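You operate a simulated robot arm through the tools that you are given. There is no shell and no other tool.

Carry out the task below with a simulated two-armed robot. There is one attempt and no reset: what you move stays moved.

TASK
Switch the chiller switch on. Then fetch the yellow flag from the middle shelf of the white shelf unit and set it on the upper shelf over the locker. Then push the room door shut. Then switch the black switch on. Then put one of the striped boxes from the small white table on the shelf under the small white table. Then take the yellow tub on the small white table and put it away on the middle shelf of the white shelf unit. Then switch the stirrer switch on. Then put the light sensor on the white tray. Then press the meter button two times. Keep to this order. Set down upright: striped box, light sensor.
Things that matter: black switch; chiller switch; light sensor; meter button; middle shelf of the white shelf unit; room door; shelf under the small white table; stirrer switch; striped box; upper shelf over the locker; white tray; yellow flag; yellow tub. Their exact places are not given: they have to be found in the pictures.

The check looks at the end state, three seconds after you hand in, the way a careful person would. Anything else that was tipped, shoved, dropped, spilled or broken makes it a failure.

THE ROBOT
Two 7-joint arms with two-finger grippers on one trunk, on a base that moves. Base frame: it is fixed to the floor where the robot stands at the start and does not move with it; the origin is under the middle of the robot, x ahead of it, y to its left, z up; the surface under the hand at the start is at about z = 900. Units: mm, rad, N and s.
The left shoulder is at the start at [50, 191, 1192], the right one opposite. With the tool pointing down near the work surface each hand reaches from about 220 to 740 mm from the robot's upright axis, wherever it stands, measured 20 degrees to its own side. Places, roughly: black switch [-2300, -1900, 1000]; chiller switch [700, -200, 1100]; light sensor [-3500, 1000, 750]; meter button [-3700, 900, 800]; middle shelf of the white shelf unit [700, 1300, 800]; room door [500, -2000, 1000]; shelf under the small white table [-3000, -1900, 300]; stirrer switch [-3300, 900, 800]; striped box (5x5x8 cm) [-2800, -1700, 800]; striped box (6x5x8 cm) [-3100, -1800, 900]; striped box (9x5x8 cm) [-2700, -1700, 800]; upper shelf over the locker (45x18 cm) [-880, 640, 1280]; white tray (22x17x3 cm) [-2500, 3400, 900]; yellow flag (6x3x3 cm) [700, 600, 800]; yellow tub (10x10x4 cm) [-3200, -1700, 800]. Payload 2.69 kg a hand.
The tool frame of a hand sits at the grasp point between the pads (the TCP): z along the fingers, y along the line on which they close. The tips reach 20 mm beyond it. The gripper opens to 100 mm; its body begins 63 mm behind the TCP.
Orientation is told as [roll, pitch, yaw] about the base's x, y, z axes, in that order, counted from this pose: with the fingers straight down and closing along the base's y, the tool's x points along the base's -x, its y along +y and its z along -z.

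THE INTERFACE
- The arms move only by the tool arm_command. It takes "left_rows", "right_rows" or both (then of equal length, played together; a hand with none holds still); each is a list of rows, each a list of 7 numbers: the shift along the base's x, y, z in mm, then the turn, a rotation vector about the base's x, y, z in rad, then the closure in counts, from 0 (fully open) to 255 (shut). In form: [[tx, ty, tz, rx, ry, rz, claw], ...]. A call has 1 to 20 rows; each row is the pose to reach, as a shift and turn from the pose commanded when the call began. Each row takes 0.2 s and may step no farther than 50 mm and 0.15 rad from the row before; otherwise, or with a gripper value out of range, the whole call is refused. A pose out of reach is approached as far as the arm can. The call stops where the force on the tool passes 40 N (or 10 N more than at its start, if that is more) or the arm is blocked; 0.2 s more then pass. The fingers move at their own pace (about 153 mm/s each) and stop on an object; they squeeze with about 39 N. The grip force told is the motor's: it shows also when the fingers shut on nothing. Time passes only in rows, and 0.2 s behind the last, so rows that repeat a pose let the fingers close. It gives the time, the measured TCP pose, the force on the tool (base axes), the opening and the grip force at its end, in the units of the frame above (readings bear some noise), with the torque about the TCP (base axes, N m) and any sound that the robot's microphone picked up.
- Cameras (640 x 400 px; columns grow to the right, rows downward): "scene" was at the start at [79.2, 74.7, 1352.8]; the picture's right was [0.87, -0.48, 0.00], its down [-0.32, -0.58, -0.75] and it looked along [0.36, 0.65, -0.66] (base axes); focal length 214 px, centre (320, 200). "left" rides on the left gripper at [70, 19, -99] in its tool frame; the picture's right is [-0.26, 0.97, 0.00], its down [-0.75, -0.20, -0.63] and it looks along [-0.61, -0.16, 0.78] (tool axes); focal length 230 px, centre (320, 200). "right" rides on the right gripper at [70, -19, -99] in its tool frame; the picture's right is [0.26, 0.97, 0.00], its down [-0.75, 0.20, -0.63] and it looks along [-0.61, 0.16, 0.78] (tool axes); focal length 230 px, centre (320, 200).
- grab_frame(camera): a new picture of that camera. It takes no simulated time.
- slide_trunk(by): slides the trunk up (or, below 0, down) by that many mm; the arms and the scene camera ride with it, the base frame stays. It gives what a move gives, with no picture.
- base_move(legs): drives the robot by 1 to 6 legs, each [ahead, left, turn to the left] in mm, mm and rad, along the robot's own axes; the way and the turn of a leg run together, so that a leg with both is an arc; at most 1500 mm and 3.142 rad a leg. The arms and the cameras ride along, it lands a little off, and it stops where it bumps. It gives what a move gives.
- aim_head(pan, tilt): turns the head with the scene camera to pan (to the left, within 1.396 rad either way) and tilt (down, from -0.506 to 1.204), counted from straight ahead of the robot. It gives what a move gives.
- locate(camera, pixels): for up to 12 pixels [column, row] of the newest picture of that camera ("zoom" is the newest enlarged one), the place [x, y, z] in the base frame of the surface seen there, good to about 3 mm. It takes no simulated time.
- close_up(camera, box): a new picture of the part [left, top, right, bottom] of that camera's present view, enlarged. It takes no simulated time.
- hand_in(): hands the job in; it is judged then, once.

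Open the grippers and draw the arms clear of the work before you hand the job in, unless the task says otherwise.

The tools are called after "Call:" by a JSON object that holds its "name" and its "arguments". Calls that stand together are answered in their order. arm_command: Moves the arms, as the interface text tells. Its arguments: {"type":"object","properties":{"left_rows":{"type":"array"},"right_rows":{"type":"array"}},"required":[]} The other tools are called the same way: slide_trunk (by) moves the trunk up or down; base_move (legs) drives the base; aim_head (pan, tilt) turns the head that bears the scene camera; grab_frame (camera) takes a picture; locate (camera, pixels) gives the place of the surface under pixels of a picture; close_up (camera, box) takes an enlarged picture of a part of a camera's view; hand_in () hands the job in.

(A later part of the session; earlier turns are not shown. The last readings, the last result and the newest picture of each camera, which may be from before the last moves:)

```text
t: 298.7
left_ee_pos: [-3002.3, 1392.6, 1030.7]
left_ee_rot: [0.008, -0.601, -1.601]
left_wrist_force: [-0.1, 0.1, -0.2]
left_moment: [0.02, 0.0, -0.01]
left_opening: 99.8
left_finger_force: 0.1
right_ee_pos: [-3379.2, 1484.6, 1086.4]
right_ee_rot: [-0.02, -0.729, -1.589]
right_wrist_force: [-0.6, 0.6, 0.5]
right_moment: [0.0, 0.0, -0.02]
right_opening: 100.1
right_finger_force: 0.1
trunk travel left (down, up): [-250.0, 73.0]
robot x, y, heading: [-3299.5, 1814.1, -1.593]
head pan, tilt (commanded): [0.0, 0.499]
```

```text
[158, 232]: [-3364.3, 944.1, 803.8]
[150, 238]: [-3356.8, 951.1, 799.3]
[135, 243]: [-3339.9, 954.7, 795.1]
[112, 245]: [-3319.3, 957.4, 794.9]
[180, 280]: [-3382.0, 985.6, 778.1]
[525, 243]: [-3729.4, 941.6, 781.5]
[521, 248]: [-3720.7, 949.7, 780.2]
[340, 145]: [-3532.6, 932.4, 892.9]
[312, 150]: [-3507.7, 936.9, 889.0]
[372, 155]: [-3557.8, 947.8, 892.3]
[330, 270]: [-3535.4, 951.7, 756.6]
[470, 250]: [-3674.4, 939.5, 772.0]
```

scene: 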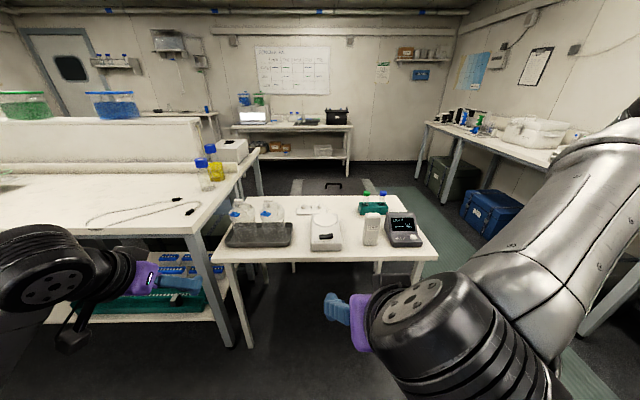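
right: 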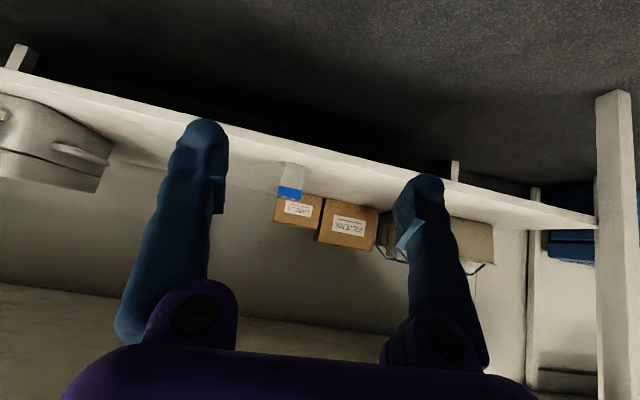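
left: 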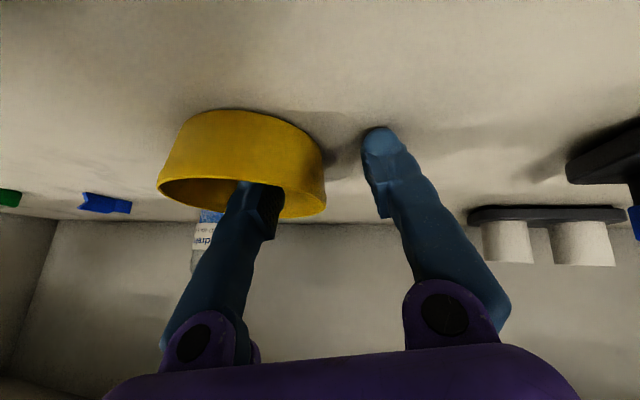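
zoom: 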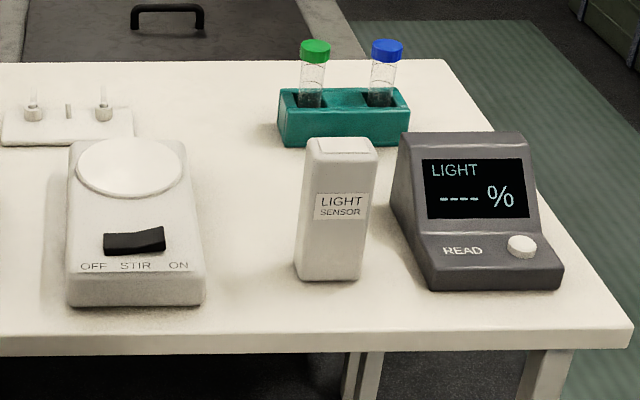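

I drive up to the table: about y=1430, x=-3450, so both hands can reach the devices.

Call:
{"name": "base_move", "arguments": {"legs": [[375, -155, 0.02]]}}

Call:
{"name": "aim_head", "arguments": {"pan": 0.0, "tilt": 0.8}}

Call:
{"name": "grab_frame", "arguments": {"camera": "scene"}}

```text
t: 301.2
left_ee_pos: [-3149.0, 1024.8, 1029.5]
left_ee_rot: [0.009, -0.6, -1.58]
left_wrist_force: [-0.5, -1.3, -0.6]
left_moment: [-0.01, 0.0, -0.01]
left_opening: 99.8
left_finger_force: 0.0
right_ee_pos: [-3527.8, 1111.9, 1085.6]
right_ee_rot: [-0.018, -0.729, -1.567]
right_wrist_force: [-0.1, -0.4, -0.4]
right_moment: [0.02, -0.01, 0.04]
right_opening: 100.2
right_finger_force: 0.0
trunk travel left (down, up): [-250.0, 73.0]
robot x, y, heading: [-3451.7, 1441.2, -1.57]
head pan, tilt (commanded): [0.0, 0.499]
```

```text
t: 302.0
left_ee_pos: [-3149.7, 1025.9, 1031.7]
left_ee_rot: [0.008, -0.603, -1.58]
left_wrist_force: [-0.5, 1.1, 0.0]
left_moment: [0.01, -0.01, -0.01]
left_opening: 99.8
left_finger_force: 0.1
right_ee_pos: [-3527.6, 1111.4, 1087.0]
right_ee_rot: [-0.02, -0.729, -1.568]
right_wrist_force: [0.3, 0.4, 0.5]
right_moment: [0.0, -0.05, 0.03]
right_opening: 100.0
right_finger_force: 0.1
trunk travel left (down, up): [-250.0, 73.0]
robot x, y, heading: [-3454.6, 1437.5, -1.57]
head pan, tilt (commanded): [0.0, 0.799]
```

```text
taken
```

scene: 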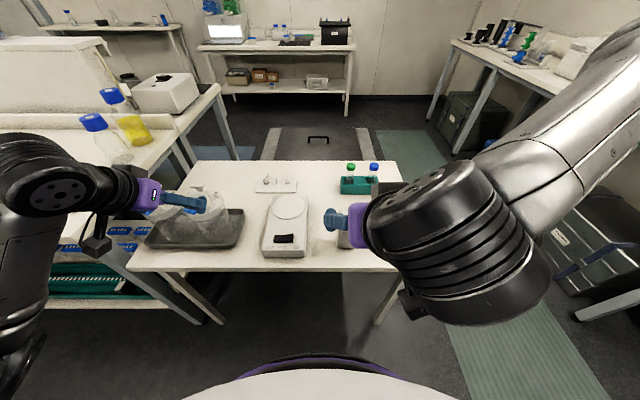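

I zoom on the stirrer's rocker and locate its ends.

Call:
{"name": "close_up", "arguments": {"camera": "scene", "box": [250, 190, 330, 265]}}

Call:
{"name": "locate", "arguments": {"camera": "zoom", "pixels": [[335, 242], [320, 240], [300, 243], [270, 255], [220, 257], [190, 250], [185, 260], [340, 260], [250, 262], [330, 255], [340, 300], [200, 238]]}}

```text
5.33 times, centred on (290, 228) of scene
```

zoom: 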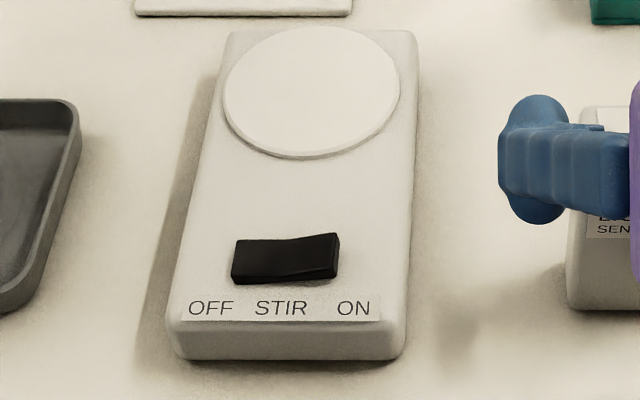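

```text
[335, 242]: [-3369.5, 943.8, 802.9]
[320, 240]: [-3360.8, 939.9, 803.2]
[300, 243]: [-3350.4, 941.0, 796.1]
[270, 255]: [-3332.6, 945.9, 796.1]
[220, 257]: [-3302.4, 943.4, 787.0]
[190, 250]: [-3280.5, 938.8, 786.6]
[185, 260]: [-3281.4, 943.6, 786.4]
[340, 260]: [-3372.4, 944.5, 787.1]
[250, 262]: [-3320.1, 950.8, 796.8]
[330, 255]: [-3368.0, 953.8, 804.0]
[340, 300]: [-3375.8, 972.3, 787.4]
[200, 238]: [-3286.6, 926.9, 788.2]
```

The rocker's ON end is at about [-3363,947,803]. I move the left hand over it with fingers shut and tool vertical.

Call:
{"name": "arm_command", "arguments": {"left_rows": [[-40, -5, 15, 0.12, 0, 0, 255], [-80, -15, 25, 0.24, 0, 0, 255], [-120, -30, 25, 0.36, 0, 0, 255], [-160, -45, 20, 0.48, 0, 0, 255], [-195, -60, 10, 0.6, 0, 0, 255], [-213, -78, -10, 0.6, 0, 0, 255], [-213, -78, -50, 0.6, 0, 0, 255], [-213, -78, -95, 0.6, 0, 0, 255], [-213, -78, -135, 0.6, 0, 0, 255]]}}

Call:
{"name": "grab_frame", "arguments": {"camera": "left"}}

Call:
{"name": "close_up", "arguments": {"camera": "scene", "box": [230, 150, 350, 265]}}

```text
t: 304.0
left_ee_pos: [-3363.5, 949.8, 896.0]
left_ee_rot: [0.003, -0.002, -1.578]
left_wrist_force: [-1.7, 0.4, 0.7]
left_moment: [0.03, -0.03, 0.01]
left_opening: 0.0
left_finger_force: 29.0
right_ee_pos: [-3528.4, 1112.2, 1088.5]
right_ee_rot: [-0.019, -0.731, -1.569]
right_wrist_force: [-0.5, 0.6, 0.4]
right_moment: [-0.04, -0.01, -0.04]
right_opening: 100.2
right_finger_force: 0.0
trunk travel left (down, up): [-250.0, 73.0]
robot x, y, heading: [-3452.3, 1437.2, -1.569]
head pan, tilt (commanded): [0.0, 0.799]
```

```text
taken
```

left: 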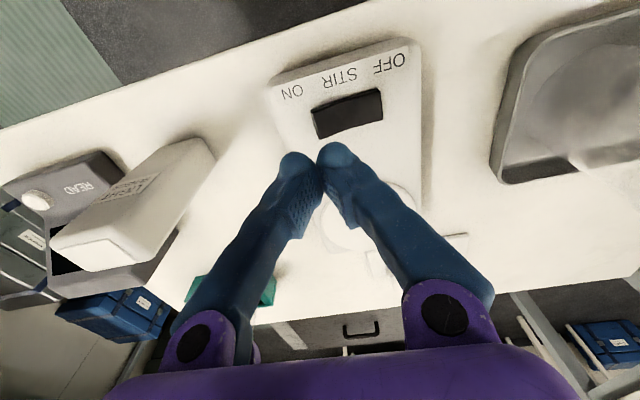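

```text
3.48 times, centred on (290, 208) of scene
```

zoom: 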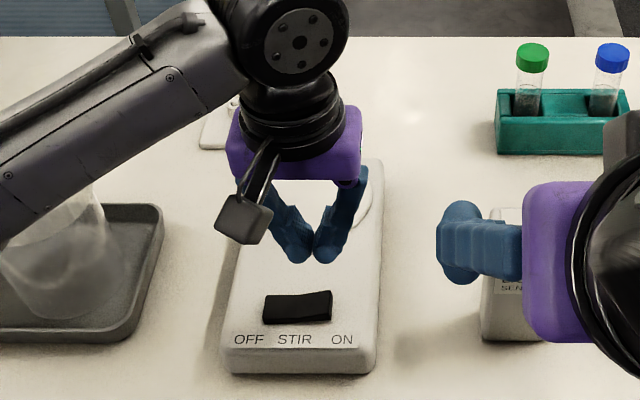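

The tips are above the ON end. I descend and press gently.

Call:
{"name": "arm_command", "arguments": {"left_rows": [[0, -2, -35, 0, 0, 0, 255], [0, -2, -60, 0, 0, 0, 255], [0, -2, -70, 0, 0, 0, 255], [0, -2, -76, 0, 0, 0, 255], [0, -2, -80, 0, 0, 0, 255], [0, -2, -83, 0, 0, 0, 255]]}}

Call:
{"name": "close_up", "arguments": {"camera": "scene", "box": [230, 150, 350, 265]}}

```text
t: 305.4
left_ee_pos: [-3362.1, 945.4, 813.0]
left_ee_rot: [0.004, -0.003, -1.581]
left_wrist_force: [0.7, 0.8, 7.0]
left_moment: [0.02, -0.05, -0.05]
left_opening: 0.1
left_finger_force: 29.5
right_ee_pos: [-3528.3, 1111.7, 1088.0]
right_ee_rot: [-0.017, -0.726, -1.567]
right_wrist_force: [-0.2, -0.8, -0.8]
right_moment: [-0.02, 0.0, 0.03]
right_opening: 100.3
right_finger_force: 0.0
trunk travel left (down, up): [-250.0, 73.0]
robot x, y, heading: [-3452.1, 1441.3, -1.573]
head pan, tilt (commanded): [0.0, 0.799]
heard: click
```

```text
3.48 times, centred on (290, 208) of scene
```

zoom: 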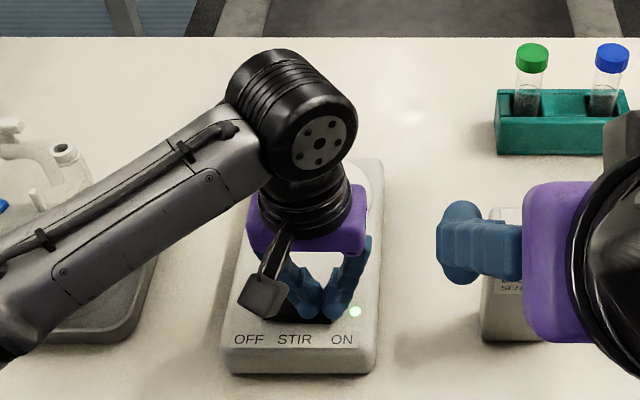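

Click and a green lamp: the stirrer is on. I raise the hand straight up and check the bottles under the forearm.

Call:
{"name": "arm_command", "arguments": {"left_rows": [[0, 0, 40, 0, 0, 0, 255], [0, 0, 85, 0, 0, 0, 255], [0, 0, 130, 0, 0, 0, 255], [0, 0, 175, 0, 0, 0, 255], [0, 0, 215, 0, 0, 0, 255]]}}

Call:
{"name": "grab_frame", "arguments": {"camera": "scene"}}

Call:
{"name": "close_up", "arguments": {"camera": "scene", "box": [130, 150, 330, 270]}}

```text
t: 306.6
left_ee_pos: [-3360.7, 947.0, 1028.3]
left_ee_rot: [0.003, -0.002, -1.577]
left_wrist_force: [-0.2, 0.5, 0.6]
left_moment: [0.0, -0.01, -0.01]
left_opening: 0.0
left_finger_force: 29.3
right_ee_pos: [-3527.5, 1111.4, 1086.9]
right_ee_rot: [-0.018, -0.728, -1.568]
right_wrist_force: [0.0, -0.3, 1.0]
right_moment: [0.02, -0.01, -0.01]
right_opening: 100.1
right_finger_force: 0.0
trunk travel left (down, up): [-250.0, 73.0]
robot x, y, heading: [-3455.2, 1438.7, -1.574]
head pan, tilt (commanded): [0.0, 0.799]
```

```text
taken
```

scene: 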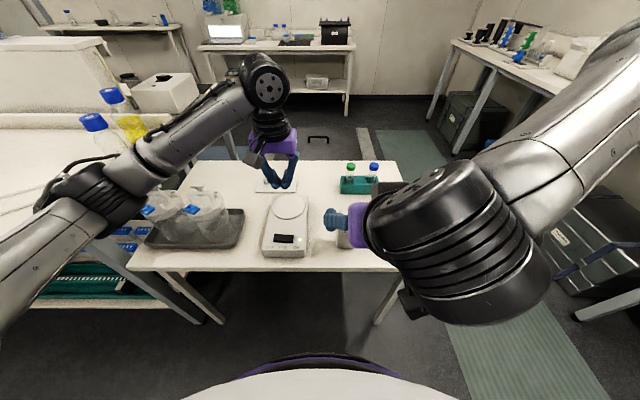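

```text
3.20 times, centred on (230, 210) of scene
```

zoom: 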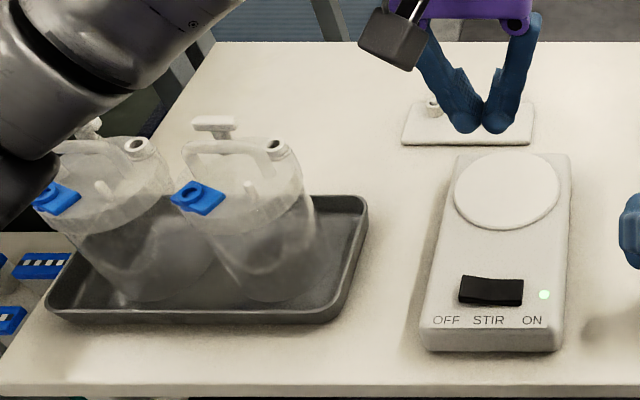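

All fine. Next the light sensor; I look with the right wrist camera.

Call:
{"name": "grab_frame", "arguments": {"camera": "right"}}

Call:
{"name": "grab_frame", "arguments": {"camera": "left"}}

```text
taken
```

right: 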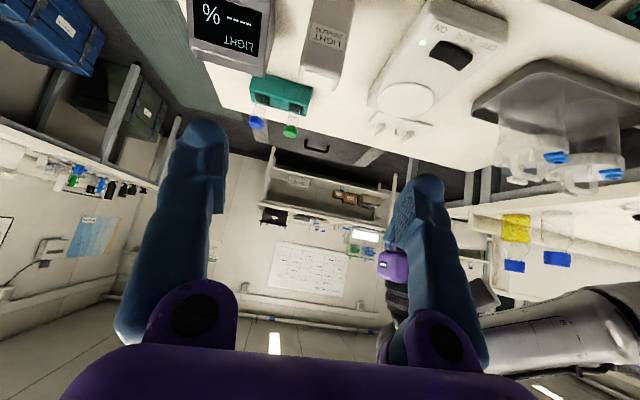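

```text
taken
```

left: 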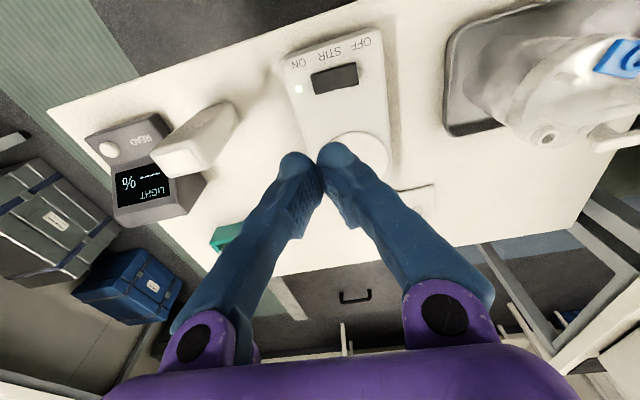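

The left camera sees the sensor's top at (185,155). I locate its faces.

Call:
{"name": "locate", "arguments": {"camera": "left", "pixels": [[178, 160], [160, 155], [195, 150], [172, 172], [200, 170], [215, 120], [230, 110], [240, 125], [250, 200], [108, 150], [60, 110], [230, 160]]}}

Call:
{"name": "locate", "arguments": {"camera": "right", "pixels": [[318, 75], [300, 75], [338, 78], [330, 35], [315, 90], [325, 10], [350, 100], [310, 60]]}}

Call:
{"name": "close_up", "arguments": {"camera": "left", "box": [70, 80, 270, 230]}}

```text
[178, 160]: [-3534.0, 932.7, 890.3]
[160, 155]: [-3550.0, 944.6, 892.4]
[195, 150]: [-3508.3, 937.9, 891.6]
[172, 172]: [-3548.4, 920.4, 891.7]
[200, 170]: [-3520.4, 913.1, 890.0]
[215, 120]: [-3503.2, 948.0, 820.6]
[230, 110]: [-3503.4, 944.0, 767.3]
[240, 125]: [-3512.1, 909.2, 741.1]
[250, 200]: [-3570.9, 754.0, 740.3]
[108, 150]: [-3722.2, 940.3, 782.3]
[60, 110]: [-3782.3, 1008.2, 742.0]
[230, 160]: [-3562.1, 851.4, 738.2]
```

```text
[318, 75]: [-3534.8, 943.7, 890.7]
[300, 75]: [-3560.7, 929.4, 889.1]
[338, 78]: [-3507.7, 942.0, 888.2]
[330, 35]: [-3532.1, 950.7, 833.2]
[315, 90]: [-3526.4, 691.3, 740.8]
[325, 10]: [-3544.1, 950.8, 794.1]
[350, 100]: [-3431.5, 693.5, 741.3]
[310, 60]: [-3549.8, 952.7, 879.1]
```

```text
2.67 times, centred on (170, 155) of left
```

zoom: 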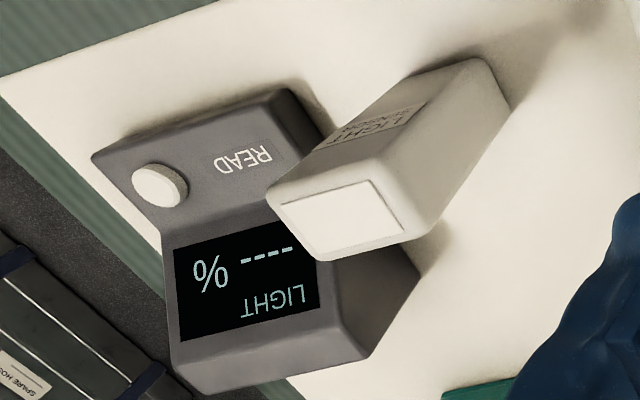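

The sensor spans x -3503…-3561, y 911…951, z 740–893. I check the meter's left edge, since a finger must fit between.

Call:
{"name": "locate", "arguments": {"camera": "zoom", "pixels": [[285, 95], [325, 140], [415, 270], [365, 355], [170, 170], [158, 186], [150, 185], [190, 370], [290, 205], [395, 200], [300, 255], [400, 235]]}}

```text
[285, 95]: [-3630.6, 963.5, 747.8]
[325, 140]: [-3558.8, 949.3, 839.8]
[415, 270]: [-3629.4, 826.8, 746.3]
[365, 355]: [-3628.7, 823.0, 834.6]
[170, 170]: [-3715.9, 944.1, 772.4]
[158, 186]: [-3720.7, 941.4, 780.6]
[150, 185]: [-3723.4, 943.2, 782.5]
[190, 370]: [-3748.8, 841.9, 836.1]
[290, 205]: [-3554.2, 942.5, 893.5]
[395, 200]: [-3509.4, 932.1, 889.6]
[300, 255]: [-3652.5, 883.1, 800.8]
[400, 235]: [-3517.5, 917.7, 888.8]
```

The gap to the meter is 69 mm, enough. I move the left hand aside and bring the right hand to its pre-grasp in line with the sensor.

Call:
{"name": "arm_command", "arguments": {"left_rows": [[20, 35, 5, 0, 0, 0, 200], [45, 70, 10, 0, 0, 0, 100], [80, 95, 15, 0, 0, 0, 0], [115, 115, 20, 0, 0, 0, 0], [150, 135, 20, 0, 0, 0, 0]], "right_rows": [[-1, -20, -30, 0, 0, 0, 0], [-2, -42, -60, 0, 0, 0, 0], [-3, -64, -90, 0, 0, 0, 0], [-4, -86, -122, 0, 0, 0, 0], [-4, -107, -155, 0, 0, 0, 0]]}}

Call:
{"name": "grab_frame", "arguments": {"camera": "right"}}

Call:
{"name": "grab_frame", "arguments": {"camera": "scene"}}

```text
t: 307.8
left_ee_pos: [-3211.0, 1081.8, 1048.1]
left_ee_rot: [0.004, -0.004, -1.58]
left_wrist_force: [-0.1, 0.5, 0.2]
left_moment: [0.0, 0.02, -0.01]
left_opening: 100.1
left_finger_force: 0.1
right_ee_pos: [-3532.1, 1001.9, 932.8]
right_ee_rot: [-0.02, -0.729, -1.566]
right_wrist_force: [-0.3, 0.0, 0.4]
right_moment: [-0.01, 0.05, -0.01]
right_opening: 99.9
right_finger_force: 0.1
trunk travel left (down, up): [-250.0, 73.0]
robot x, y, heading: [-3452.6, 1441.6, -1.569]
head pan, tilt (commanded): [0.0, 0.799]
```

```text
taken
```

right: 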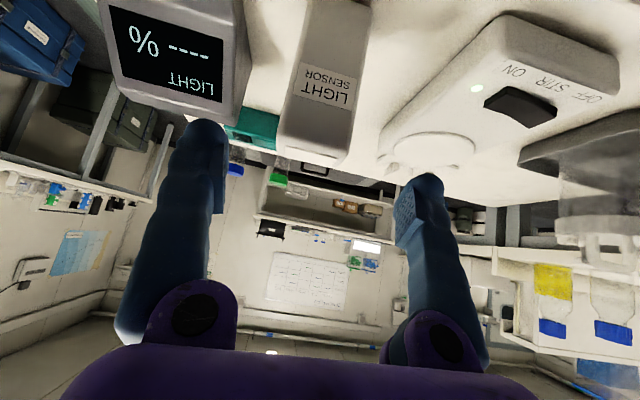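

```text
taken
```

scene: 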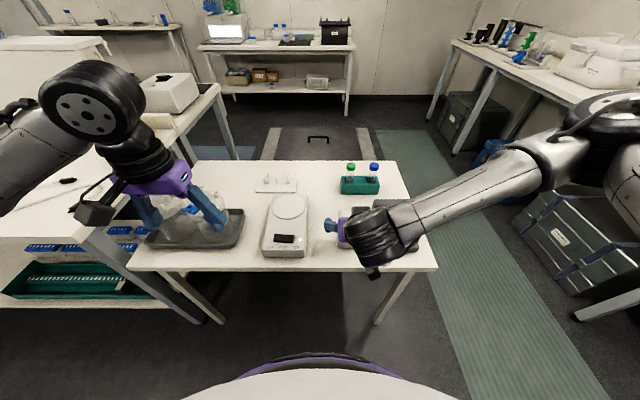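

The sensor is centered between the fingers. I advance along the tool axis to the grasp.

Call:
{"name": "arm_command", "arguments": {"right_rows": [[0, -18, -20, 0, 0, 0, 0], [0, -37, -41, 0, 0, 0, 0], [0, -55, -62, 0, 0, 0, 0], [0, -70, -80, 0, 0, 0, 0]]}}

Call:
{"name": "grab_frame", "arguments": {"camera": "right"}}

Call:
{"name": "close_up", "arguments": {"camera": "scene", "box": [270, 170, 470, 300]}}

```text
t: 308.8
left_ee_pos: [-3212.4, 1079.3, 1048.2]
left_ee_rot: [0.004, -0.003, -1.577]
left_wrist_force: [0.5, -0.2, 0.5]
left_moment: [-0.04, 0.02, -0.01]
left_opening: 99.8
left_finger_force: 0.1
right_ee_pos: [-3531.0, 932.7, 851.5]
right_ee_rot: [-0.021, -0.729, -1.566]
right_wrist_force: [0.1, 0.6, -0.2]
right_moment: [0.0, 0.04, 0.02]
right_opening: 100.0
right_finger_force: 0.1
trunk travel left (down, up): [-250.0, 73.0]
robot x, y, heading: [-3449.1, 1439.7, -1.57]
head pan, tilt (commanded): [0.0, 0.799]
```

```text
taken
```

right: 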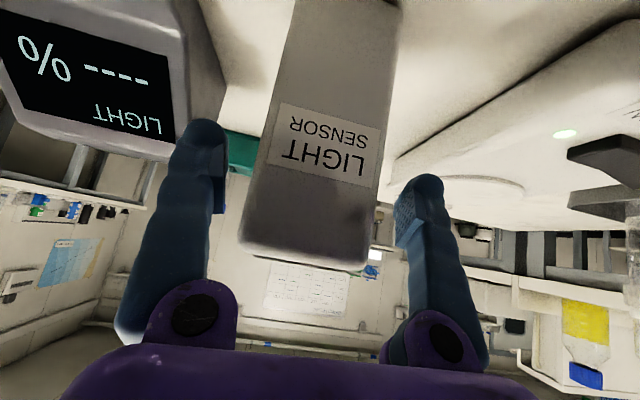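

```text
3.08 times, centred on (370, 235) of scene
```

zoom: 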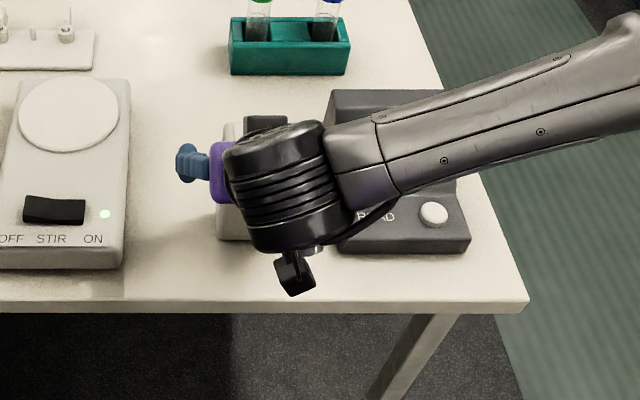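

I close the gripper on the sensor.

Call:
{"name": "arm_command", "arguments": {"right_rows": [[0, 0, 0, 0, 0, 0, 70], [0, 0, 0, 0, 0, 0, 150], [0, 0, 0, 0, 0, 0, 255], [0, 0, 0, 0, 0, 0, 255]]}}

Call:
{"name": "grab_frame", "arguments": {"camera": "right"}}

```text
t: 309.8
left_ee_pos: [-3212.0, 1080.8, 1045.9]
left_ee_rot: [0.002, -0.002, -1.579]
left_wrist_force: [0.5, 0.0, 0.3]
left_moment: [-0.01, 0.0, -0.03]
left_opening: 100.1
left_finger_force: 0.1
right_ee_pos: [-3530.7, 933.8, 852.3]
right_ee_rot: [-0.02, -0.73, -1.567]
right_wrist_force: [0.5, -1.5, -0.5]
right_moment: [-0.13, -0.03, -0.01]
right_opening: 62.6
right_finger_force: 38.5
trunk travel left (down, up): [-250.0, 73.0]
robot x, y, heading: [-3452.6, 1440.5, -1.57]
head pan, tilt (commanded): [0.0, 0.799]
```

```text
taken
```

right: 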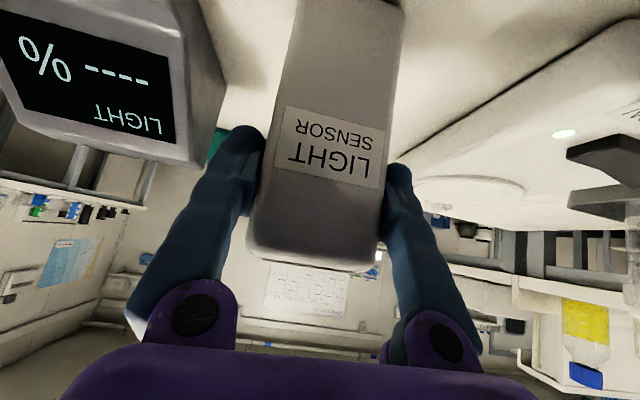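

Gripped (62.6 mm). I lift the sensor straight up, then draw it back toward the robot.

Call:
{"name": "arm_command", "arguments": {"right_rows": [[0, 0, 10, 0, 0, 0, 255], [0, 0, 30, 0, 0, 0, 255], [0, 0, 65, 0, 0, 0, 255], [0, 0, 105, 0, 0, 0, 255], [0, 0, 150, 0, 0, 0, 255], [0, 20, 190, 0, 0, 0, 255], [0, 60, 205, 0, 0, 0, 255], [0, 100, 210, 0, 0, 0, 255]]}}

Call:
{"name": "grab_frame", "arguments": {"camera": "right"}}

Call:
{"name": "grab_frame", "arguments": {"camera": "scene"}}

```text
t: 311.6
left_ee_pos: [-3211.5, 1081.1, 1048.0]
left_ee_rot: [0.004, -0.003, -1.577]
left_wrist_force: [-0.4, 0.1, -0.7]
left_moment: [-0.01, 0.0, 0.0]
left_opening: 100.2
left_finger_force: 0.1
right_ee_pos: [-3532.8, 1035.0, 1060.8]
right_ee_rot: [-0.019, -0.729, -1.568]
right_wrist_force: [-0.2, -0.1, -1.2]
right_moment: [0.0, 0.02, -0.01]
right_opening: 62.4
right_finger_force: 38.9
trunk travel left (down, up): [-250.0, 73.0]
robot x, y, heading: [-3451.6, 1443.7, -1.567]
head pan, tilt (commanded): [0.0, 0.799]
```

```text
taken
```

right: 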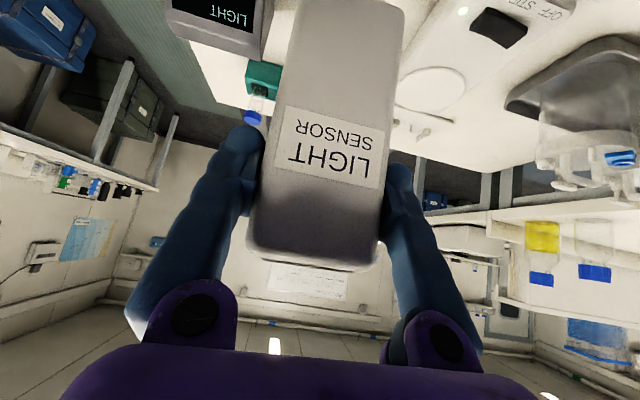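

```text
taken
```

scene: 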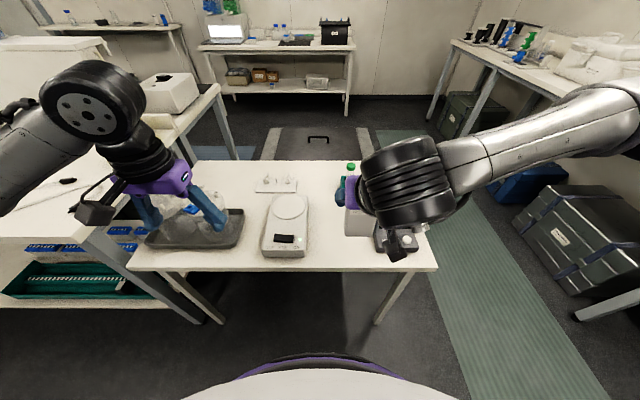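

The sensor is held firmly. I back away from the table, turn toward +x and drive to x≈-2500, then face +y to find the white tray.

Call:
{"name": "base_move", "arguments": {"legs": [[-300, 0, 0], [0, 0, 1.57], [950, 0, 0], [0, 0, 1.57]]}}

Call:
{"name": "aim_head", "arguments": {"pan": 0.0, "tilt": 0.4}}

Call:
{"name": "grab_frame", "arguments": {"camera": "scene"}}

```text
t: 325.7
left_ee_pos: [-2737.5, 2101.2, 1047.8]
left_ee_rot: [0.004, -0.002, 1.545]
left_wrist_force: [-0.7, 0.9, -0.4]
left_moment: [-0.04, 0.0, -0.03]
left_opening: 100.0
left_finger_force: 0.0
right_ee_pos: [-2415.2, 2142.3, 1060.6]
right_ee_rot: [-0.019, -0.726, 1.559]
right_wrist_force: [-0.3, -0.7, -2.4]
right_moment: [-0.04, 0.01, 0.02]
right_opening: 62.7
right_finger_force: 39.1
trunk travel left (down, up): [-250.0, 73.0]
robot x, y, heading: [-2504.7, 1735.4, 1.553]
head pan, tilt (commanded): [0.0, 0.799]
```

```text
t: 326.6
left_ee_pos: [-2737.5, 2101.9, 1047.6]
left_ee_rot: [0.004, -0.002, 1.545]
left_wrist_force: [0.2, 0.2, 0.3]
left_moment: [-0.01, -0.02, -0.05]
left_opening: 100.1
left_finger_force: 0.2
right_ee_pos: [-2416.9, 2142.3, 1059.5]
right_ee_rot: [-0.019, -0.728, 1.556]
right_wrist_force: [0.8, 0.9, -2.6]
right_moment: [-0.01, 0.01, 0.0]
right_opening: 62.7
right_finger_force: 39.3
trunk travel left (down, up): [-250.0, 73.0]
robot x, y, heading: [-2505.0, 1734.5, 1.553]
head pan, tilt (commanded): [0.0, 0.4]
```

```text
taken
```

scene: 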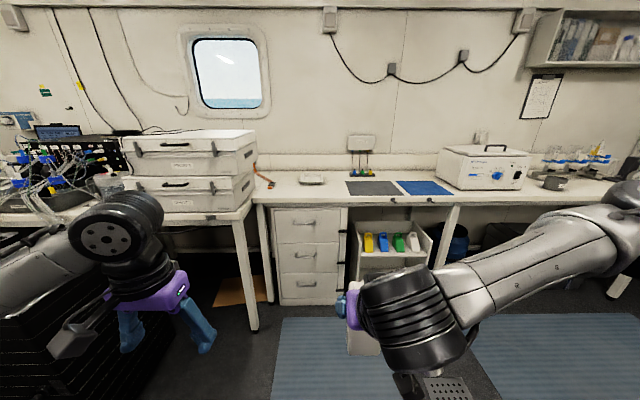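

The bench ahead has a white tray-like thing near (312,177). I zoom in and locate.

Call:
{"name": "close_up", "arguments": {"camera": "scene", "box": [250, 140, 470, 230]}}

Call:
{"name": "locate", "arguments": {"camera": "scene", "pixels": [[312, 178], [300, 180], [325, 180], [312, 170], [312, 190], [300, 200], [370, 187], [425, 187], [260, 195], [340, 198], [270, 185], [360, 172]]}}

```text
2.91 times, centred on (360, 185) of scene
```

zoom: 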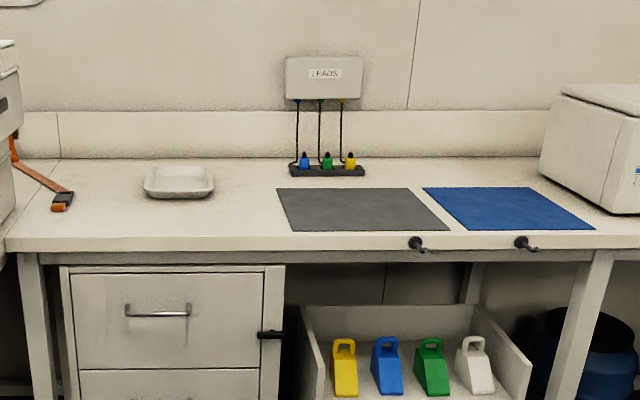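

```text
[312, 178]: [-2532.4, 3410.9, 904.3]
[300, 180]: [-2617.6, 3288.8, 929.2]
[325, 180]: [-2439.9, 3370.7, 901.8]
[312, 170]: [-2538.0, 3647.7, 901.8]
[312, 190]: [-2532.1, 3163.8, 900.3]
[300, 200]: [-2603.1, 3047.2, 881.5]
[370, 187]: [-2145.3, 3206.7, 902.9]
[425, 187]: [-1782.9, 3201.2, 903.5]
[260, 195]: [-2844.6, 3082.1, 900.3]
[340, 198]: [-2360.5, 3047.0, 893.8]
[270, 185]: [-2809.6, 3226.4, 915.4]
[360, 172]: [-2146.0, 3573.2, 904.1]
```

I locate the tray's rim and floor.

Call:
{"name": "locate", "arguments": {"camera": "zoom", "pixels": [[150, 167], [208, 167], [145, 188], [212, 188], [178, 178], [178, 170], [178, 186], [178, 196], [160, 178], [198, 178], [178, 166], [180, 192]]}}

```text
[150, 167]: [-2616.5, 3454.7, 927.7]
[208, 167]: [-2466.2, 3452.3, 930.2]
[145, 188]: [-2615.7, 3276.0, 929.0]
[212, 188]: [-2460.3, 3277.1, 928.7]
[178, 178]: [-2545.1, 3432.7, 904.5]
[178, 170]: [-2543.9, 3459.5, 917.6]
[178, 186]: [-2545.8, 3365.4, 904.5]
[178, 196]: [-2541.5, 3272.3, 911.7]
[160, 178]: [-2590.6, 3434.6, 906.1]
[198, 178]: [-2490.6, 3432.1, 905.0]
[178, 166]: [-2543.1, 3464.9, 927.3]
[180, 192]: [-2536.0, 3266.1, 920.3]
```

The tray's floor is at z≈904.5, x -2620…-2460, y 3270…3465. I check the black crates' height at the left before approaching.

Call:
{"name": "locate", "arguments": {"camera": "scene", "pixels": [[60, 310], [100, 300], [20, 330], [150, 350], [160, 320], [190, 280], [250, 320], [130, 210], [240, 160], [60, 180], [80, 240]]}}

Call:
{"name": "aim_head", "arguments": {"pan": 0.7, "tilt": 0.6}}

Call:
{"name": "grab_frame", "arguments": {"camera": "scene"}}

```text
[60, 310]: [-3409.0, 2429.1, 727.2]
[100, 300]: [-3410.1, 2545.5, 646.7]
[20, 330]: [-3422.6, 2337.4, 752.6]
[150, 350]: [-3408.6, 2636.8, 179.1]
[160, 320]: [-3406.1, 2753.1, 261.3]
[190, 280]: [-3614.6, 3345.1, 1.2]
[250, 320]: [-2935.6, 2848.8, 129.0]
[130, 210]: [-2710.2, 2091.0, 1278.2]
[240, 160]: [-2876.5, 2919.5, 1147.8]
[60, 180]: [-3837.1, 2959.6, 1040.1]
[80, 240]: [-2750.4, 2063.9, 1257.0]
```

```text
t: 327.7
left_ee_pos: [-2736.3, 2102.5, 1047.8]
left_ee_rot: [0.003, -0.002, 1.548]
left_wrist_force: [1.5, 0.2, -0.5]
left_moment: [0.02, 0.01, 0.01]
left_opening: 100.0
left_finger_force: 0.1
right_ee_pos: [-2416.4, 2143.7, 1060.6]
right_ee_rot: [-0.018, -0.728, 1.557]
right_wrist_force: [-0.2, 0.6, -2.5]
right_moment: [-0.02, 0.0, 0.01]
right_opening: 62.3
right_finger_force: 39.2
trunk travel left (down, up): [-250.0, 73.0]
robot x, y, heading: [-2502.4, 1739.7, 1.554]
head pan, tilt (commanded): [0.7, 0.6]
```

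```text
taken
```

scene: 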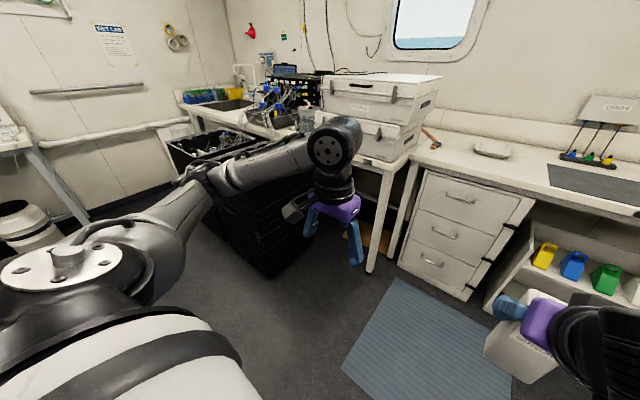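

White cases stand at x<-2870, y>2920, up to z 1150. I tuck the left hand back and up first, then drive to about (-2480,2620).

Call:
{"name": "arm_command", "arguments": {"left_rows": [[-10, -20, 40, 0, 0, 0, 0], [-20, -40, 80, 0, 0, 0, 0], [-30, -60, 120, 0, 0, 0, 0], [-40, -80, 155, 0, 0, 0, 0], [-50, -100, 180, 0, 0, 0, 0]]}}

Call:
{"name": "base_move", "arguments": {"legs": [[870, 0, 0.017]]}}

Call:
{"name": "aim_head", "arguments": {"pan": 0.0, "tilt": 0.7}}

Call:
{"name": "grab_frame", "arguments": {"camera": "scene"}}

```text
t: 328.9
left_ee_pos: [-2788.2, 2001.5, 1227.5]
left_ee_rot: [0.001, -0.003, 1.546]
left_wrist_force: [0.1, -0.7, -0.5]
left_moment: [0.01, 0.01, 0.02]
left_opening: 99.9
left_finger_force: 0.1
right_ee_pos: [-2415.8, 2142.6, 1060.3]
right_ee_rot: [-0.019, -0.728, 1.558]
right_wrist_force: [0.8, 0.2, -2.6]
right_moment: [0.0, -0.04, 0.01]
right_opening: 62.6
right_finger_force: 39.0
trunk travel left (down, up): [-250.0, 73.0]
robot x, y, heading: [-2507.3, 1737.6, 1.56]
head pan, tilt (commanded): [0.7, 0.6]
```

```text
t: 333.5
left_ee_pos: [-2771.6, 2881.1, 1226.8]
left_ee_rot: [0.004, -0.001, 1.541]
left_wrist_force: [0.3, 0.4, 0.0]
left_moment: [-0.02, 0.0, 0.02]
left_opening: 100.0
left_finger_force: 0.0
right_ee_pos: [-2401.0, 3020.1, 1060.7]
right_ee_rot: [-0.018, -0.728, 1.554]
right_wrist_force: [-0.2, -0.2, -2.3]
right_moment: [0.0, 0.01, 0.0]
right_opening: 62.6
right_finger_force: 39.2
trunk travel left (down, up): [-250.0, 73.0]
robot x, y, heading: [-2488.3, 2611.7, 1.553]
head pan, tilt (commanded): [0.7, 0.6]
```

```text
t: 334.6
left_ee_pos: [-2770.6, 2880.1, 1226.7]
left_ee_rot: [0.004, -0.003, 1.544]
left_wrist_force: [0.2, -0.1, -0.5]
left_moment: [-0.02, -0.01, 0.0]
left_opening: 99.7
left_finger_force: 0.0
right_ee_pos: [-2400.8, 3020.7, 1060.7]
right_ee_rot: [-0.02, -0.727, 1.556]
right_wrist_force: [-0.4, -0.9, -3.1]
right_moment: [-0.04, -0.02, -0.02]
right_opening: 62.6
right_finger_force: 39.2
trunk travel left (down, up): [-250.0, 73.0]
robot x, y, heading: [-2489.3, 2612.9, 1.554]
head pan, tilt (commanded): [0.0, 0.7]
```

```text
taken
```

scene: 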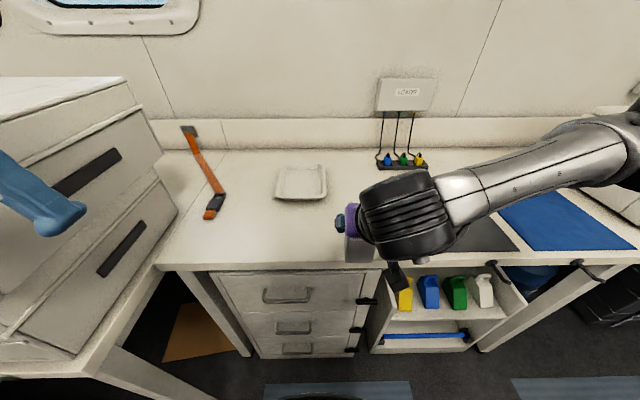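

The tray is at (300,182). I measure it again from here.

Call:
{"name": "close_up", "arguments": {"camera": "scene", "box": [260, 150, 340, 210]}}

Call:
{"name": "locate", "arguments": {"camera": "zoom", "pixels": [[220, 130], [490, 130], [140, 360], [510, 370], [320, 240], [320, 180], [320, 300], [220, 240], [420, 240], [320, 118], [320, 390], [320, 340]]}}

```text
6.67 times, centred on (300, 180) of scene
```

zoom: 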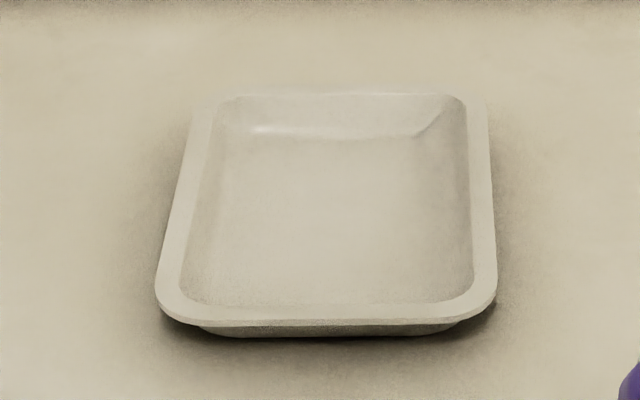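

```text
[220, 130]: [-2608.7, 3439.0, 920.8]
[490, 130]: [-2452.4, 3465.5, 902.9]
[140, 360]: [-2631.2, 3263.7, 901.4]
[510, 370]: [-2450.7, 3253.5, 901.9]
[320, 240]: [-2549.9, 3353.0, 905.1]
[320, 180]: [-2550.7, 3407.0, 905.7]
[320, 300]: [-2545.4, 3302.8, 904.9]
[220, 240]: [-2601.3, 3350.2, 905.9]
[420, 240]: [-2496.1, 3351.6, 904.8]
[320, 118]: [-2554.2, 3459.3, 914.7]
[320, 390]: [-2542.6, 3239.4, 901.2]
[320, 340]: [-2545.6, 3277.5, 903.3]
```

The tray floor is flat at z≈905 around [-2547,3365]. I raise the sensor a little and carry it over the tray.

Call:
{"name": "arm_command", "arguments": {"right_rows": [[-15, 25, 20, 0, 0, 0, 255], [-30, 60, 30, 0, 0, 0, 255], [-45, 98, 30, 0, 0, 0, 255], [-60, 136, 30, 0, 0, 0, 255], [-76, 175, 30, 0, 0, 0, 255], [-92, 214, 30, 0, 0, 0, 255], [-108, 253, 30, 0, 0, 0, 255], [-126, 292, 30, 0, 0, 0, 255], [-146, 325, 30, 0, 0, 0, 255], [-146, 341, 30, 0, 0, 0, 255]]}}

Call:
{"name": "grab_frame", "arguments": {"camera": "scene"}}

Call:
{"name": "grab_frame", "arguments": {"camera": "right"}}

```text
t: 336.8
left_ee_pos: [-2771.2, 2878.9, 1226.7]
left_ee_rot: [0.003, -0.001, 1.543]
left_wrist_force: [-0.6, -0.5, -0.3]
left_moment: [0.02, 0.0, -0.01]
left_opening: 99.9
left_finger_force: 0.2
right_ee_pos: [-2545.2, 3358.8, 1089.4]
right_ee_rot: [-0.017, -0.728, 1.557]
right_wrist_force: [0.7, 0.5, -2.9]
right_moment: [-0.03, 0.0, 0.0]
right_opening: 62.6
right_finger_force: 39.5
trunk travel left (down, up): [-250.0, 73.0]
robot x, y, heading: [-2490.9, 2614.1, 1.553]
head pan, tilt (commanded): [0.0, 0.7]
```

```text
taken
```

scene: 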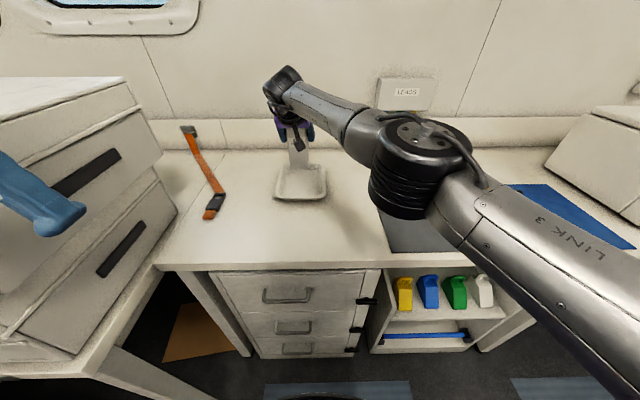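

```text
taken
```

right: 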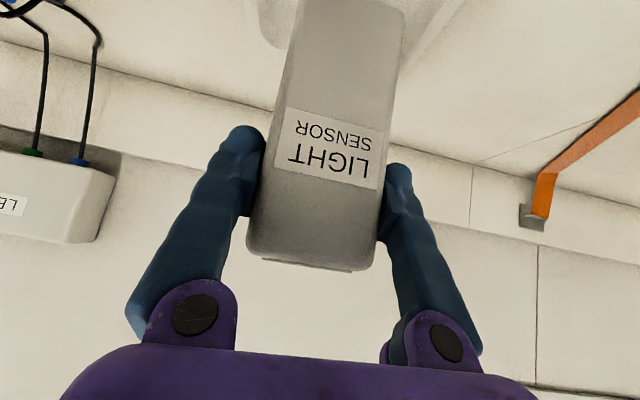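

I zoom to verify the sensor is over the tray's middle and upright.

Call:
{"name": "close_up", "arguments": {"camera": "scene", "box": [240, 50, 360, 210]}}

Call:
{"name": "locate", "arguments": {"camera": "zoom", "pixels": [[305, 270], [280, 280], [340, 280], [305, 290], [250, 320], [370, 320], [305, 250]]}}

```text
2.50 times, centred on (300, 130) of scene
```

zoom: 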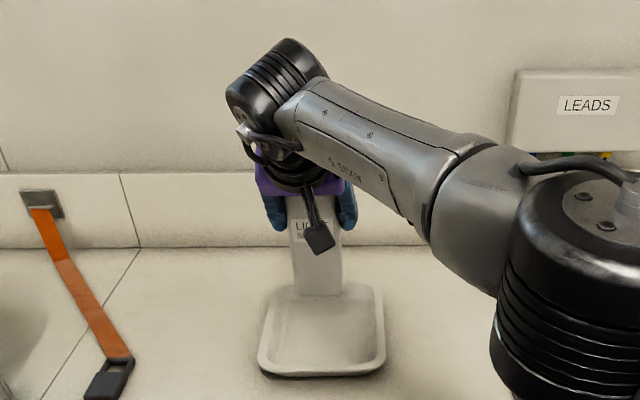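

```text
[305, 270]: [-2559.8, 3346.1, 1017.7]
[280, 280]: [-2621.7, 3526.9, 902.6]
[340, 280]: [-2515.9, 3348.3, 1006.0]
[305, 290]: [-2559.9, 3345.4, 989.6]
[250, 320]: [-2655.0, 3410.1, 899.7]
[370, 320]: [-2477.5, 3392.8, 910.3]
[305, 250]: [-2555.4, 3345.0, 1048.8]
```

The sensor's front face is at y≈3345 and it is centered over the tray. I lower it.

Call:
{"name": "arm_command", "arguments": {"right_rows": [[0, 0, -25, 0, 0, 0, 255], [0, 0, -45, 0, 0, 0, 255], [0, 0, -58, 0, 0, 0, 255], [0, 0, -66, 0, 0, 0, 255]]}}

Call:
{"name": "close_up", "arguments": {"camera": "scene", "box": [240, 50, 360, 210]}}

```text
t: 337.8
left_ee_pos: [-2771.4, 2879.2, 1227.3]
left_ee_rot: [0.003, -0.001, 1.542]
left_wrist_force: [0.3, -0.7, 0.2]
left_moment: [-0.04, -0.02, 0.0]
left_opening: 99.9
left_finger_force: 0.1
right_ee_pos: [-2545.8, 3360.8, 1024.9]
right_ee_rot: [-0.017, -0.729, 1.555]
right_wrist_force: [-0.4, -0.4, -2.2]
right_moment: [0.02, 0.0, 0.04]
right_opening: 62.4
right_finger_force: 39.3
trunk travel left (down, up): [-250.0, 73.0]
robot x, y, heading: [-2486.5, 2614.8, 1.557]
head pan, tilt (commanded): [0.0, 0.7]
```

```text
2.50 times, centred on (300, 130) of scene
```

zoom: 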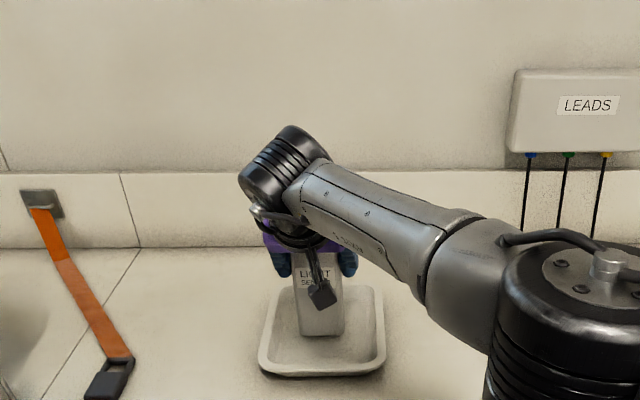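

Now the last millimetres in small steps until contact.

Call:
{"name": "arm_command", "arguments": {"right_rows": [[0, 0, -2, 0, 0, 0, 255], [0, 0, -4, 0, 0, 0, 255], [0, 0, -5.5, 0, 0, 0, 255]]}}

```text
t: 338.6
left_ee_pos: [-2772.0, 2878.8, 1226.6]
left_ee_rot: [0.003, -0.001, 1.543]
left_wrist_force: [0.6, -0.7, -0.2]
left_moment: [0.0, 0.02, 0.01]
left_opening: 100.1
left_finger_force: 0.1
right_ee_pos: [-2545.8, 3359.3, 1019.2]
right_ee_rot: [-0.018, -0.729, 1.556]
right_wrist_force: [0.0, 0.7, -2.2]
right_moment: [0.01, -0.03, -0.03]
right_opening: 62.6
right_finger_force: 39.7
trunk travel left (down, up): [-250.0, 73.0]
robot x, y, heading: [-2488.1, 2610.0, 1.553]
head pan, tilt (commanded): [0.0, 0.7]
```

Call:
{"name": "arm_command", "arguments": {"right_rows": [[0, 0, -1.5, 0, 0, 0, 255], [0, 0, -3, 0, 0, 0, 255]]}}

```text
t: 339.2
left_ee_pos: [-2771.5, 2879.4, 1227.2]
left_ee_rot: [0.004, -0.002, 1.543]
left_wrist_force: [0.3, 0.4, -0.5]
left_moment: [-0.01, 0.0, 0.01]
left_opening: 100.0
left_finger_force: 0.1
right_ee_pos: [-2545.6, 3361.1, 1016.1]
right_ee_rot: [-0.018, -0.728, 1.556]
right_wrist_force: [-0.3, 0.4, -2.3]
right_moment: [-0.01, 0.0, 0.02]
right_opening: 62.6
right_finger_force: 38.8
trunk travel left (down, up): [-250.0, 73.0]
robot x, y, heading: [-2488.6, 2612.7, 1.556]
head pan, tilt (commanded): [0.0, 0.7]
```

Still hanging (−2.3 N). I continue in 1.5 mm steps.

Call:
{"name": "arm_command", "arguments": {"right_rows": [[0, 0, -1.5, 0, 0, 0, 255], [0, 0, -3, 0, 0, 0, 255]]}}

```text
t: 339.8
left_ee_pos: [-2771.1, 2879.5, 1228.8]
left_ee_rot: [0.005, 0.0, 1.542]
left_wrist_force: [-0.2, 0.4, 0.5]
left_moment: [-0.02, 0.0, -0.01]
left_opening: 100.0
left_finger_force: 0.0
right_ee_pos: [-2545.5, 3360.1, 1015.0]
right_ee_rot: [-0.017, -0.736, 1.554]
right_wrist_force: [-0.2, -0.1, 6.9]
right_moment: [0.05, 0.23, 0.03]
right_opening: 62.4
right_finger_force: 39.2
trunk travel left (down, up): [-250.0, 73.0]
robot x, y, heading: [-2489.8, 2616.0, 1.551]
head pan, tilt (commanded): [0.0, 0.7]
```

Contact. I relieve by 1 mm and open the fingers gradually.

Call:
{"name": "arm_command", "arguments": {"right_rows": [[0, 0, 1, 0, 0, 0, 255], [0, 0, 1, 0, 0, 0, 85], [0, 0, 1, 0, 0, 0, 50], [0, 0, 1, 0, 0, 0, 10], [0, 0, 1, 0, 0, 0, 0]]}}

Call:
{"name": "grab_frame", "arguments": {"camera": "right"}}

Call:
{"name": "close_up", "arguments": {"camera": "scene", "box": [240, 50, 360, 210]}}

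```text
t: 341.0
left_ee_pos: [-2771.2, 2880.6, 1226.8]
left_ee_rot: [0.003, -0.001, 1.543]
left_wrist_force: [1.0, -0.3, 0.5]
left_moment: [-0.03, 0.0, 0.0]
left_opening: 100.0
left_finger_force: 0.1
right_ee_pos: [-2545.0, 3359.6, 1013.9]
right_ee_rot: [-0.018, -0.728, 1.556]
right_wrist_force: [-0.8, 0.3, 0.4]
right_moment: [0.01, 0.0, 0.01]
right_opening: 100.0
right_finger_force: 0.1
trunk travel left (down, up): [-250.0, 73.0]
robot x, y, heading: [-2490.7, 2614.6, 1.553]
head pan, tilt (commanded): [0.0, 0.7]
```

```text
taken
```

right: 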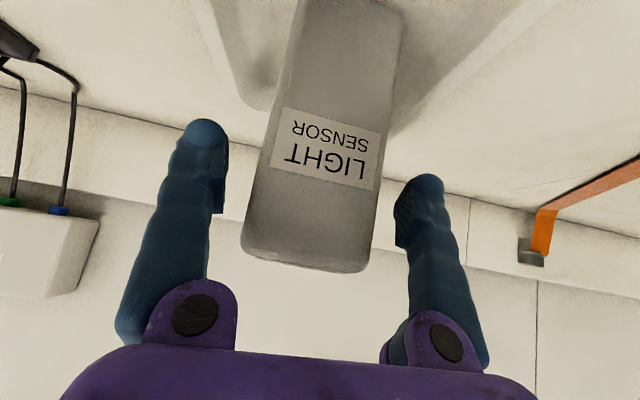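

```text
2.50 times, centred on (300, 130) of scene
```

zoom: 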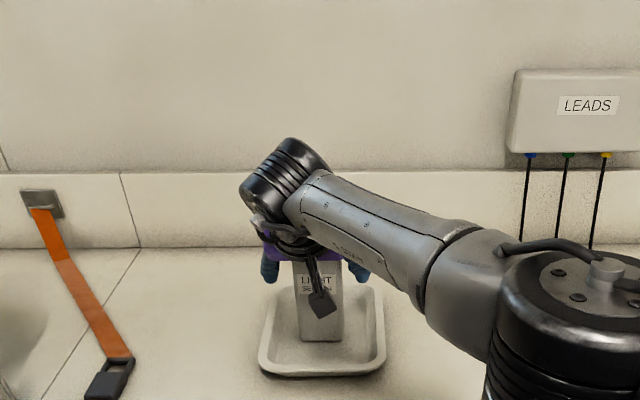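

The sensor stands in the tray, released. I withdraw the hand back along its approach.

Call:
{"name": "arm_command", "arguments": {"right_rows": [[0, -13, 15, 0, 0, 0, 0], [0, -30, 33, 0, 0, 0, 0], [0, -55, 58, 0, 0, 0, 0], [0, -85, 80, 0, 0, 0, 0], [10, -125, 85, 0, 0, 0, 0], [30, -165, 85, 0, 0, 0, 0], [55, -205, 85, 0, 0, 0, 0], [80, -240, 85, 0, 0, 0, 0], [105, -275, 85, 0, 0, 0, 0], [130, -310, 85, 0, 0, 0, 0]]}}

Call:
{"name": "grab_frame", "arguments": {"camera": "scene"}}

Call:
{"name": "close_up", "arguments": {"camera": "scene", "box": [240, 90, 360, 210]}}

```text
t: 343.2
left_ee_pos: [-2770.3, 2878.7, 1227.8]
left_ee_rot: [0.005, -0.002, 1.543]
left_wrist_force: [0.2, -0.1, 0.1]
left_moment: [0.02, 0.02, -0.01]
left_opening: 100.1
left_finger_force: 0.1
right_ee_pos: [-2418.0, 3048.9, 1098.8]
right_ee_rot: [-0.018, -0.729, 1.553]
right_wrist_force: [-1.1, -0.9, -0.7]
right_moment: [0.01, -0.01, 0.02]
right_opening: 100.1
right_finger_force: 0.1
trunk travel left (down, up): [-250.0, 73.0]
robot x, y, heading: [-2488.5, 2616.3, 1.556]
head pan, tilt (commanded): [0.0, 0.7]
```

```text
taken
```

scene: 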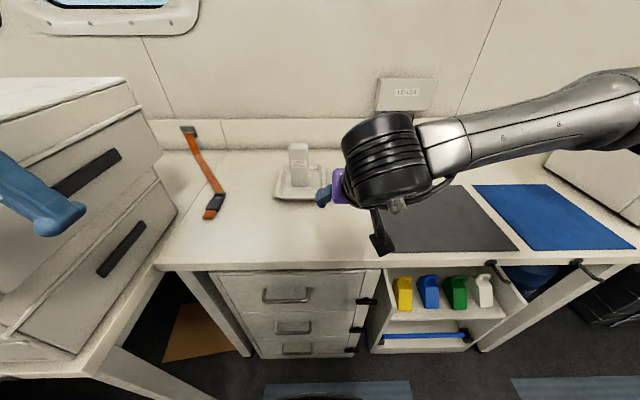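

```text
3.33 times, centred on (300, 150) of scene
```

zoom: 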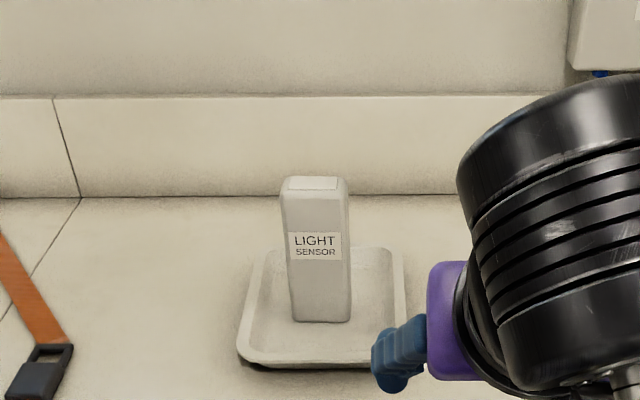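

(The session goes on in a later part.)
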